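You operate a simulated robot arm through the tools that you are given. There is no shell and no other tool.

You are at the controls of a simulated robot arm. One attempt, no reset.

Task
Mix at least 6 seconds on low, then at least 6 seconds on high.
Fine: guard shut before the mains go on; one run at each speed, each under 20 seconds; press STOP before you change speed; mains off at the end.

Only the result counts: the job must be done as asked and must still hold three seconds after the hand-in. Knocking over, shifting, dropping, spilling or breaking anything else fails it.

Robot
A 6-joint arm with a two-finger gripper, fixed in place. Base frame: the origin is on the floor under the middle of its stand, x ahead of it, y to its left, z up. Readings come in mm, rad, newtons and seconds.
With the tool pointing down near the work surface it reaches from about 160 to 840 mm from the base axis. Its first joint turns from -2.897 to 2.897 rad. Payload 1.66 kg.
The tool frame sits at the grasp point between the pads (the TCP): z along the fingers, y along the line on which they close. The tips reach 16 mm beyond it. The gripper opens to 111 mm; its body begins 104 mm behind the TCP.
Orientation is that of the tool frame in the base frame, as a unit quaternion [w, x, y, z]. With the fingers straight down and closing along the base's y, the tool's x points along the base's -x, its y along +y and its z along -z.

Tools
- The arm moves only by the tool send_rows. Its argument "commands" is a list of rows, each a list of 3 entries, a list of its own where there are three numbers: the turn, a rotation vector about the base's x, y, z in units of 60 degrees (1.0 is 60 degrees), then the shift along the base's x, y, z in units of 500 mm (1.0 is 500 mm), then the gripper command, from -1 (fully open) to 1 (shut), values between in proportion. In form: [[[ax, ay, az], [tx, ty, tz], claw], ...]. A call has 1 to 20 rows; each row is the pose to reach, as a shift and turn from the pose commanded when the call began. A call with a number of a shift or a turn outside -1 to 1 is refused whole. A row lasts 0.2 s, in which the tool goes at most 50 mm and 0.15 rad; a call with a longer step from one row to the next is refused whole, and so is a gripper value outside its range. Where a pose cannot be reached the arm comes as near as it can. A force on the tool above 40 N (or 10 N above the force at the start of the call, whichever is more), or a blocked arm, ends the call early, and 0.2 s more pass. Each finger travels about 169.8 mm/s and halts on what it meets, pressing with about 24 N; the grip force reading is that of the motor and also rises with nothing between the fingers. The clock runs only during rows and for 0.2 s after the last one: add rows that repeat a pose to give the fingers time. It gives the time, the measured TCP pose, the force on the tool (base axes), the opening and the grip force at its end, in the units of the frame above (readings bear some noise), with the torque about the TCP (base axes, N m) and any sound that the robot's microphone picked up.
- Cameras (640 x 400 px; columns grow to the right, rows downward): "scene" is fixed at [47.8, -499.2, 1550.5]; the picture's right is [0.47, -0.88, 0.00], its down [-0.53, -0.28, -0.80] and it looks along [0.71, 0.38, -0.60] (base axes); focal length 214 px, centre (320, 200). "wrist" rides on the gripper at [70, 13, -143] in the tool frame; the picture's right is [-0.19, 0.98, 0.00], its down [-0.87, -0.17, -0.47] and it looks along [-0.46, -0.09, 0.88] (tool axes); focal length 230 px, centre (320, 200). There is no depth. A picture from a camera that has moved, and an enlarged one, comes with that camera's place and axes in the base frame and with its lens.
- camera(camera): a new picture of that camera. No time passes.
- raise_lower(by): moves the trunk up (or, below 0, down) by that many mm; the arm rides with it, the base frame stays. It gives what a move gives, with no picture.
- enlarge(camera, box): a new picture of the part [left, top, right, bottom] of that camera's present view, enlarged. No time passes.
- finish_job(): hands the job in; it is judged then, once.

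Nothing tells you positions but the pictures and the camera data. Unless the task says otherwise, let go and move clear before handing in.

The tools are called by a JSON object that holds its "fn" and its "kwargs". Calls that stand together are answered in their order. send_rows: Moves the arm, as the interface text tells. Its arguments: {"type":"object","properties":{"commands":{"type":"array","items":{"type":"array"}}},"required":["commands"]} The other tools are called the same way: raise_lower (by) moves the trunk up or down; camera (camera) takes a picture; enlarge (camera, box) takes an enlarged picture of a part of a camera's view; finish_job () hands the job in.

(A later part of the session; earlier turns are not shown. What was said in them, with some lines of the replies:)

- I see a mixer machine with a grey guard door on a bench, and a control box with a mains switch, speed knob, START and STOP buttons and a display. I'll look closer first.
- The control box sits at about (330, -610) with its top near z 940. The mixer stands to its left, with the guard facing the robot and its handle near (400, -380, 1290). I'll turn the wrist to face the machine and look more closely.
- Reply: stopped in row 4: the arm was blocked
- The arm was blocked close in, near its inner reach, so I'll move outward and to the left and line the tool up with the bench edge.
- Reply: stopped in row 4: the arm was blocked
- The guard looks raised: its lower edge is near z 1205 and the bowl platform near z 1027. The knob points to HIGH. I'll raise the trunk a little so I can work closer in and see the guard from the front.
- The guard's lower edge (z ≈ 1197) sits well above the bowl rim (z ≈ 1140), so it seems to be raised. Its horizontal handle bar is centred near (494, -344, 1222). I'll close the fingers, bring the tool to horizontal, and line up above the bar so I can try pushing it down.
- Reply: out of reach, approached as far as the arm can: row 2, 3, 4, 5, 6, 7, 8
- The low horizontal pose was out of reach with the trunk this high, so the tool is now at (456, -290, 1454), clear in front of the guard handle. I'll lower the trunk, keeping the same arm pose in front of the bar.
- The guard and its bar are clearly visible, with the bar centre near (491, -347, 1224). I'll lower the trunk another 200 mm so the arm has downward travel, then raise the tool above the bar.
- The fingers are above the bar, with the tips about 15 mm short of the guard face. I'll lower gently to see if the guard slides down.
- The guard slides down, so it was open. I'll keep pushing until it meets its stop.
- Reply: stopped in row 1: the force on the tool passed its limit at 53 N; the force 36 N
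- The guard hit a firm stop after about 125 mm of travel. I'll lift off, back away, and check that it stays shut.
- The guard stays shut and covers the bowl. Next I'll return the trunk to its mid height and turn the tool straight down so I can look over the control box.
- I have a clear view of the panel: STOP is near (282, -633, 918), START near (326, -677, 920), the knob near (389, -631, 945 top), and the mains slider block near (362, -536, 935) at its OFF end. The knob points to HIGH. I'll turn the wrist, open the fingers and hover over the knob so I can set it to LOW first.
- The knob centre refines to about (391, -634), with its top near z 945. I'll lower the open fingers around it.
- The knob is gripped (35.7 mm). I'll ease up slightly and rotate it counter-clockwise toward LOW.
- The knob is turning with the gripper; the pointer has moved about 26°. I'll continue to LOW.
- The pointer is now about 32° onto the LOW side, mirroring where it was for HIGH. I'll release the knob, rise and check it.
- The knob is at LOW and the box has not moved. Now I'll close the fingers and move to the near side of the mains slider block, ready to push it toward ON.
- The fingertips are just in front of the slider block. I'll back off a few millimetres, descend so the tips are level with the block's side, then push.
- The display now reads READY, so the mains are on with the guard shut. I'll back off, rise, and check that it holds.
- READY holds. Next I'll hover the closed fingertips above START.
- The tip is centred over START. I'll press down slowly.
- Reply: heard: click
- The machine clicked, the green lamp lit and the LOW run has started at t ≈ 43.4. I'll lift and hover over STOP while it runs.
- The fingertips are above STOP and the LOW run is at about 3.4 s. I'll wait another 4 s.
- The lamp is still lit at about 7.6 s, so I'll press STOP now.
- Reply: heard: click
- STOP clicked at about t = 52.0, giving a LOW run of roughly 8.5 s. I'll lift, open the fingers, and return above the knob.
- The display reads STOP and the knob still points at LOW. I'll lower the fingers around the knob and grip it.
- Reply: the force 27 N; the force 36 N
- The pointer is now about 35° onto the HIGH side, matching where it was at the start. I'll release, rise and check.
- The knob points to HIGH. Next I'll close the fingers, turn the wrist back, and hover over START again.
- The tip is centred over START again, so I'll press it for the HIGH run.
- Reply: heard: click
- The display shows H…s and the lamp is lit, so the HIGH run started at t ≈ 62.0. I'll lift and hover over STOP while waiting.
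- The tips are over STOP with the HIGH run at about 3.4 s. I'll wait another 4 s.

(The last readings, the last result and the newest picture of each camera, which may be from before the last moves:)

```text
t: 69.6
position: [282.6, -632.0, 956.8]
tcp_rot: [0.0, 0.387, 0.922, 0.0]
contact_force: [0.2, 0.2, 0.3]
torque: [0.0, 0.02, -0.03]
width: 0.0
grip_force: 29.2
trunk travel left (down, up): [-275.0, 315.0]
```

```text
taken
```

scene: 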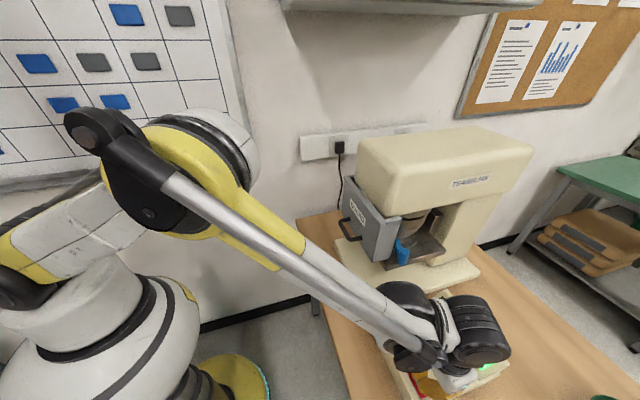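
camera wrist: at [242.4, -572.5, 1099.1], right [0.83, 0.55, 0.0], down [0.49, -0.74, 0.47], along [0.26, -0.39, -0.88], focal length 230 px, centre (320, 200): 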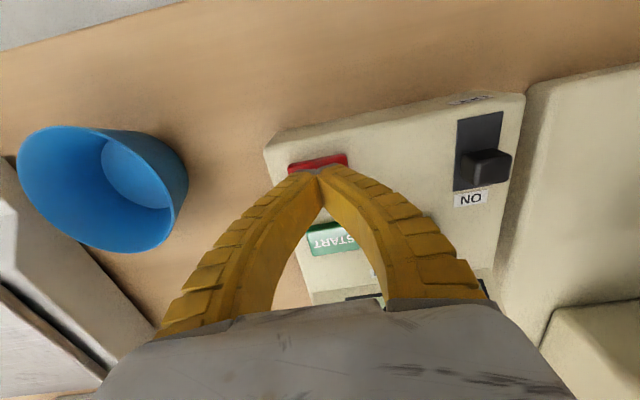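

The lamp is still lit at about 7.6 s, so I'll press STOP.

{"fn": "send_rows", "kwargs": {"commands": [[[0, 0, 0], [-0.004, 0, -0.022], 1], [[0, 0, 0], [-0.004, 0, -0.03], 1], [[0, 0, 0], [-0.004, 0, -0.036], 1], [[0, 0, 0], [-0.004, 0, -0.042], 1], [[0, 0, 0], [-0.004, 0, -0.047], 1]]}}

{"fn": "camera", "kwargs": {"camera": "wrist"}}

```text
t: 70.8
position: [279.0, -631.3, 934.1]
tcp_rot: [0.001, 0.388, 0.922, -0.001]
contact_force: [0.4, -1.5, 12.7]
torque: [-0.01, -0.04, -0.04]
width: 5.9
grip_force: 28.3
trunk travel left (down, up): [-275.0, 315.0]
heard: click
```

```text
taken
camera wrist: at [240.2, -572.3, 1076.8], right [0.83, 0.55, 0.0], down [0.49, -0.73, 0.47], along [0.26, -0.39, -0.88], focal length 230 px, centre (320, 200)
```

wrist: 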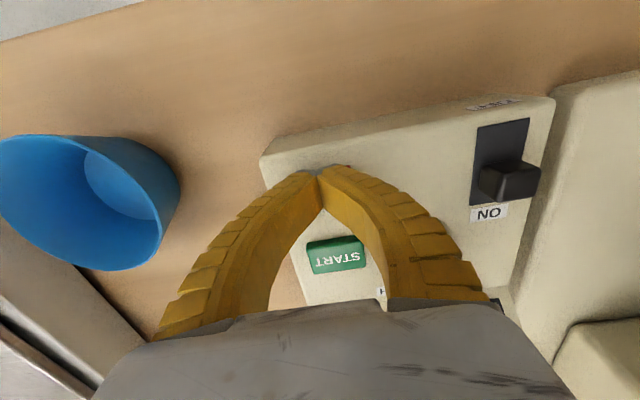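

STOP clicked, giving a HIGH run of about 8.6 s. I'll lift, confirm the display, and move to the far side of the mains slider to push it back to OFF.

{"fn": "send_rows", "kwargs": {"commands": [[[0, 0, 0], [0, 0, 0.06], 1], [[0, 0, 0], [0, 0, 0.14], 1], [[0, 0, 0], [0.06, 0.02, 0.17], 1], [[0, 0, 0], [0.14, 0.05, 0.17], 1], [[0, 0, 0], [0.22, 0.08, 0.17], 1], [[0, 0, 0], [0.265, 0.097, 0.17], 1]]}}

{"fn": "camera", "kwargs": {"camera": "wrist"}}

{"fn": "camera", "kwargs": {"camera": "scene"}}

{"fn": "enlarge", "kwargs": {"camera": "scene", "box": [370, 260, 530, 380]}}

```text
t: 72.2
position: [411.8, -585.9, 1017.1]
tcp_rot: [-0.001, 0.386, 0.922, 0.0]
contact_force: [0.6, 0.4, 0.7]
torque: [0.0, 0.01, 0.01]
width: 0.0
grip_force: 28.8
trunk travel left (down, up): [-275.0, 315.0]
```

```text
taken
camera wrist: at [372.2, -526.4, 1160.5], right [0.83, 0.55, 0.0], down [0.49, -0.74, 0.47], along [0.26, -0.39, -0.88], focal length 230 px, centre (320, 200)
```

wrist: 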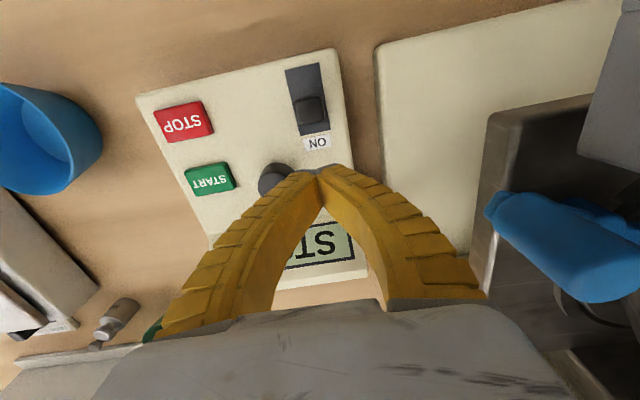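

```text
taken
```

scene: 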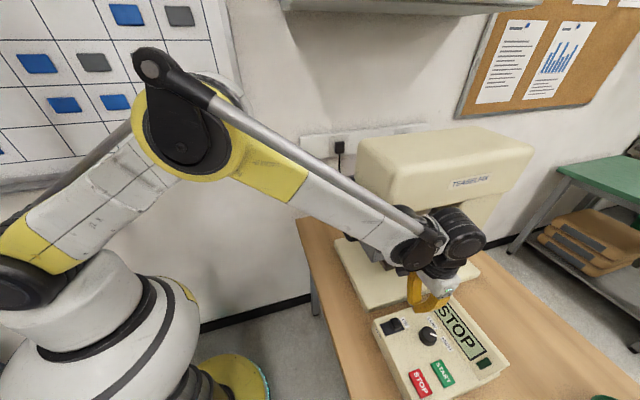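

```text
3.33 times, centred on (450, 320) of scene
camera zoom: at [47.8, -499.2, 1550.5], right [0.47, -0.88, 0.0], down [-0.53, -0.28, -0.8], along [0.71, 0.38, -0.6], focal length 715 px, centre (-113, -200)
```

zoom: 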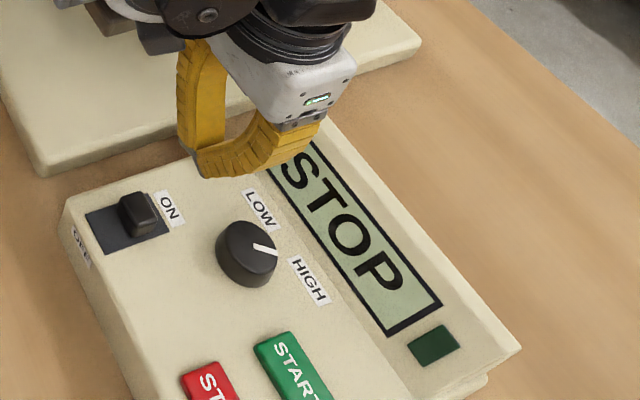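

The display shows STOP. The slider block is centred near f ≈ 659 mm (along the panel's depth), and I'm 45 mm beyond it with clear space on both sides. I'll descend and push it back toward OFF.

{"fn": "send_rows", "kwargs": {"commands": [[[0, 0, 0], [0, 0, -0.06], 1], [[0, 0, 0], [0, 0, -0.12], 1], [[0, 0, 0], [0, 0, -0.156], 1]]}}

{"fn": "camera", "kwargs": {"camera": "wrist"}}

{"fn": "enlarge", "kwargs": {"camera": "scene", "box": [370, 240, 510, 350]}}

```text
t: 73.0
position: [412.2, -585.0, 939.4]
tcp_rot: [0.0, 0.387, 0.922, 0.0]
contact_force: [0.0, 1.2, 0.0]
torque: [-0.01, -0.01, -0.03]
width: 0.1
grip_force: 28.5
trunk travel left (down, up): [-275.0, 315.0]
```

```text
taken
camera wrist: at [372.7, -525.7, 1082.5], right [0.83, 0.55, 0.0], down [0.49, -0.74, 0.47], along [0.26, -0.39, -0.88], focal length 230 px, centre (320, 200)
```

wrist: 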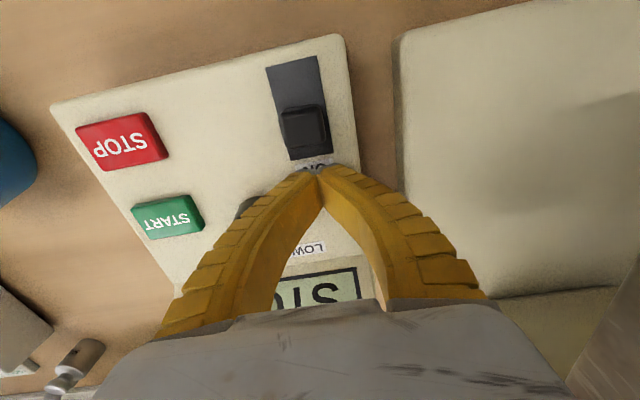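

```text
3.64 times, centred on (440, 295) of scene
camera zoom: at [47.8, -499.2, 1550.5], right [0.47, -0.88, 0.0], down [-0.53, -0.28, -0.8], along [0.71, 0.38, -0.6], focal length 780 px, centre (-116, -146)
```

zoom: 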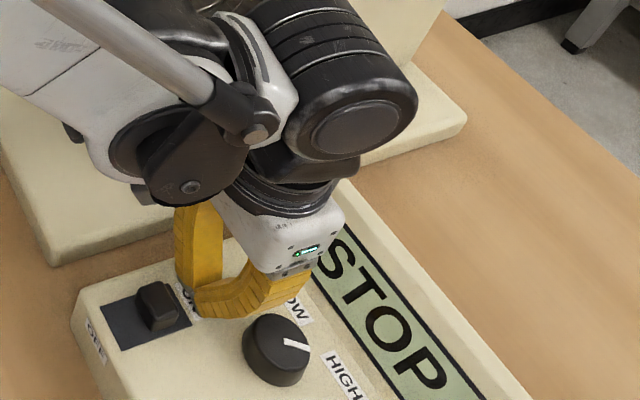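

{"fn": "send_rows", "kwargs": {"commands": [[[0, 0, 0], [-0.012, 0.012, 0], 1], [[0, 0, 0], [-0.022, 0.022, 0], 1], [[0, 0, 0], [-0.032, 0.032, 0], 1], [[0, 0, 0], [-0.042, 0.042, 0], 1], [[0, 0, 0], [-0.05, 0.05, 0], 1], [[0, 0, 0], [-0.058, 0.058, 0], 1]]}}

{"fn": "camera", "kwargs": {"camera": "wrist"}}

{"fn": "enlarge", "kwargs": {"camera": "scene", "box": [370, 260, 530, 380]}}

```text
t: 74.4
position: [382.1, -554.9, 938.3]
tcp_rot: [0.0, 0.387, 0.922, 0.0]
contact_force: [2.5, -2.6, 1.5]
torque: [0.02, 0.04, 0.06]
width: 0.1
grip_force: 28.2
trunk travel left (down, up): [-275.0, 315.0]
```

```text
taken
camera wrist: at [343.7, -496.0, 1081.5], right [0.83, 0.55, 0.0], down [0.49, -0.74, 0.47], along [0.26, -0.39, -0.88], focal length 230 px, centre (320, 200)
```

wrist: 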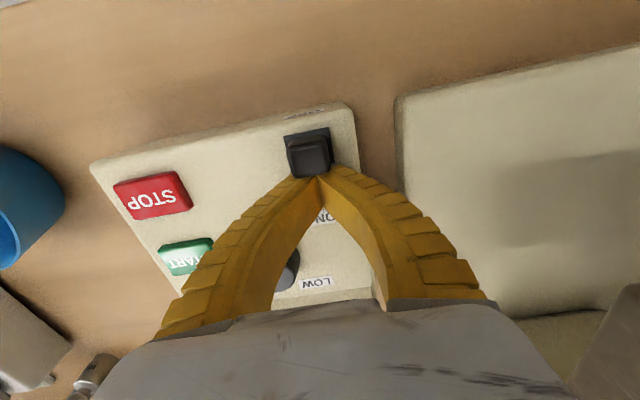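

```text
3.33 times, centred on (450, 320) of scene
camera zoom: at [47.8, -499.2, 1550.5], right [0.47, -0.88, 0.0], down [-0.53, -0.28, -0.8], along [0.71, 0.38, -0.6], focal length 715 px, centre (-113, -200)
```

zoom: 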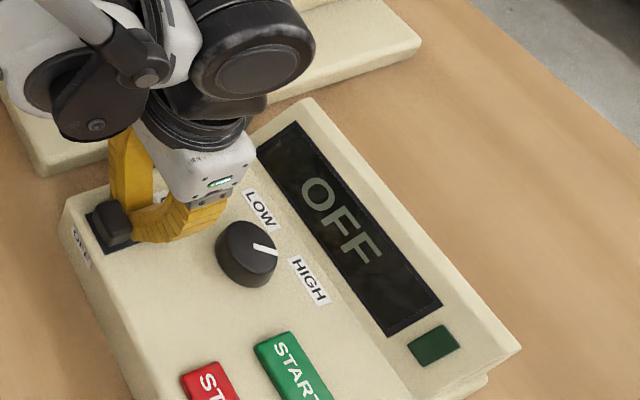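

The display reads OFF. I'll nudge the slider a few millimetres further so it's fully home, then back away and rise.

{"fn": "send_rows", "kwargs": {"commands": [[[0, 0, 0], [-0.004, 0.004, 0], 1], [[0, 0, 0], [-0.007, 0.007, 0], 1], [[0, 0, 0], [0.01, -0.01, 0], 1], [[0, 0, 0], [0.03, -0.03, 0.01], 1], [[0, 0, 0], [0.03, -0.03, 0.09], 1], [[0, 0, 0], [0.03, -0.03, 0.18], 1], [[0, 0, 0], [0.03, -0.03, 0.26], 1]]}}

{"fn": "camera", "kwargs": {"camera": "wrist"}}

{"fn": "camera", "kwargs": {"camera": "scene"}}

```text
t: 76.0
position: [398.1, -570.7, 1069.8]
tcp_rot: [0.0, 0.387, 0.922, 0.0]
contact_force: [-0.2, -0.1, 0.5]
torque: [0.0, 0.0, 0.02]
width: 0.0
grip_force: 28.7
trunk travel left (down, up): [-275.0, 315.0]
```

```text
taken
camera wrist: at [358.9, -511.6, 1212.8], right [0.83, 0.55, 0.0], down [0.49, -0.74, 0.47], along [0.26, -0.39, -0.88], focal length 230 px, centre (320, 200)
```

wrist: 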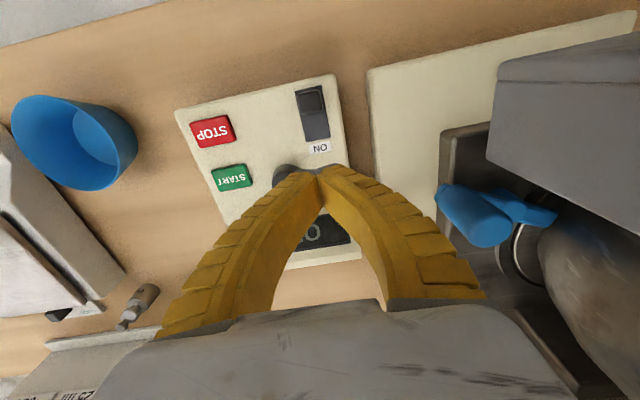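

```text
taken
```

scene: 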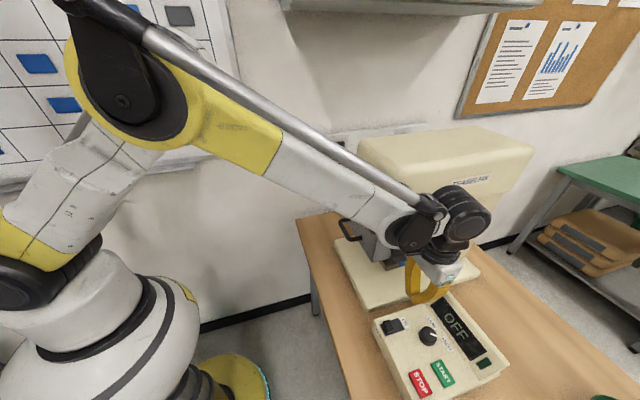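

The mains are off. I'll move the arm clear of the bench and take a final look.

{"fn": "send_rows", "kwargs": {"commands": [[[0, 0, 0], [-0.03, 0.03, 0.04], 1], [[0, 0, 0], [-0.07, 0.07, 0.08], 1], [[0, 0, 0], [-0.11, 0.11, 0.12], 1], [[0, 0, 0], [-0.15, 0.15, 0.17], 1], [[0, 0, 0], [-0.19, 0.19, 0.22], 1], [[0, 0, 0], [-0.22, 0.2, 0.28], 1]]}}

{"fn": "camera", "kwargs": {"camera": "scene"}}

{"fn": "enlarge", "kwargs": {"camera": "scene", "box": [320, 170, 540, 400]}}

```text
t: 77.4
position: [286.7, -469.9, 1211.1]
tcp_rot: [0.001, 0.388, 0.922, 0.0]
contact_force: [-1.0, -0.1, -0.2]
torque: [0.03, 0.01, 0.0]
width: 0.0
grip_force: 28.6
trunk travel left (down, up): [-275.0, 315.0]
```

```text
taken
```

scene: 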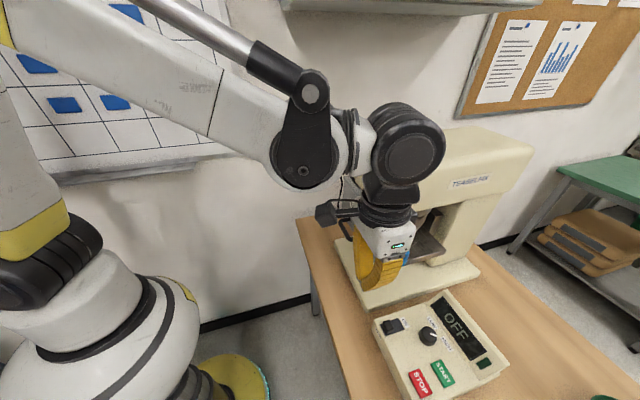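

```text
1.74 times, centred on (430, 285) of scene
camera zoom: at [47.8, -499.2, 1550.5], right [0.47, -0.88, 0.0], down [-0.53, -0.28, -0.8], along [0.71, 0.38, -0.6], focal length 373 px, centre (129, 52)
```

zoom: 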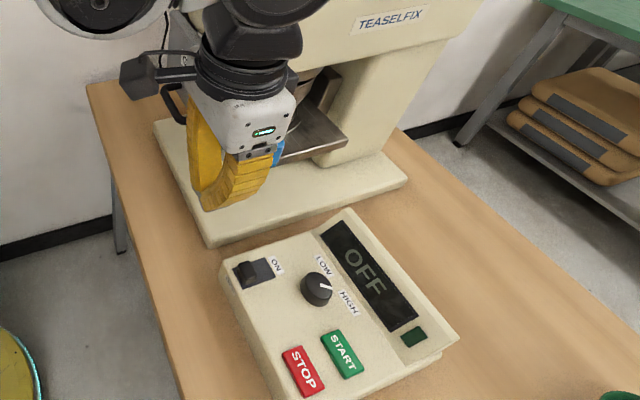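

The display reads OFF, the mains slider is at OFF, and the arm is clear. In the last view of it the guard was still shut, and nothing else has moved, so I'm handing the job in.

{"fn": "finish_job", "kwargs": {}}

```text
The job is handed in.
```

The mix is done and the job is handed in: about 8.5 s on LOW, then about 8.6 s on HIGH, one run each. I haven't seen the judge's result.

- **Guard:** it was open at the start. I slid it down to its stop before switching the mains on.
- **Speed:** the knob started on HIGH, so I turned it to LOW while the mains were still off. I pressed STOP after the LOW run and only then turned it to HIGH.
- **End state:** I pressed STOP after the HIGH run and slid the mains to OFF, and the display reads OFF. The arm is clear of the machine, and I saw nothing else disturbed.
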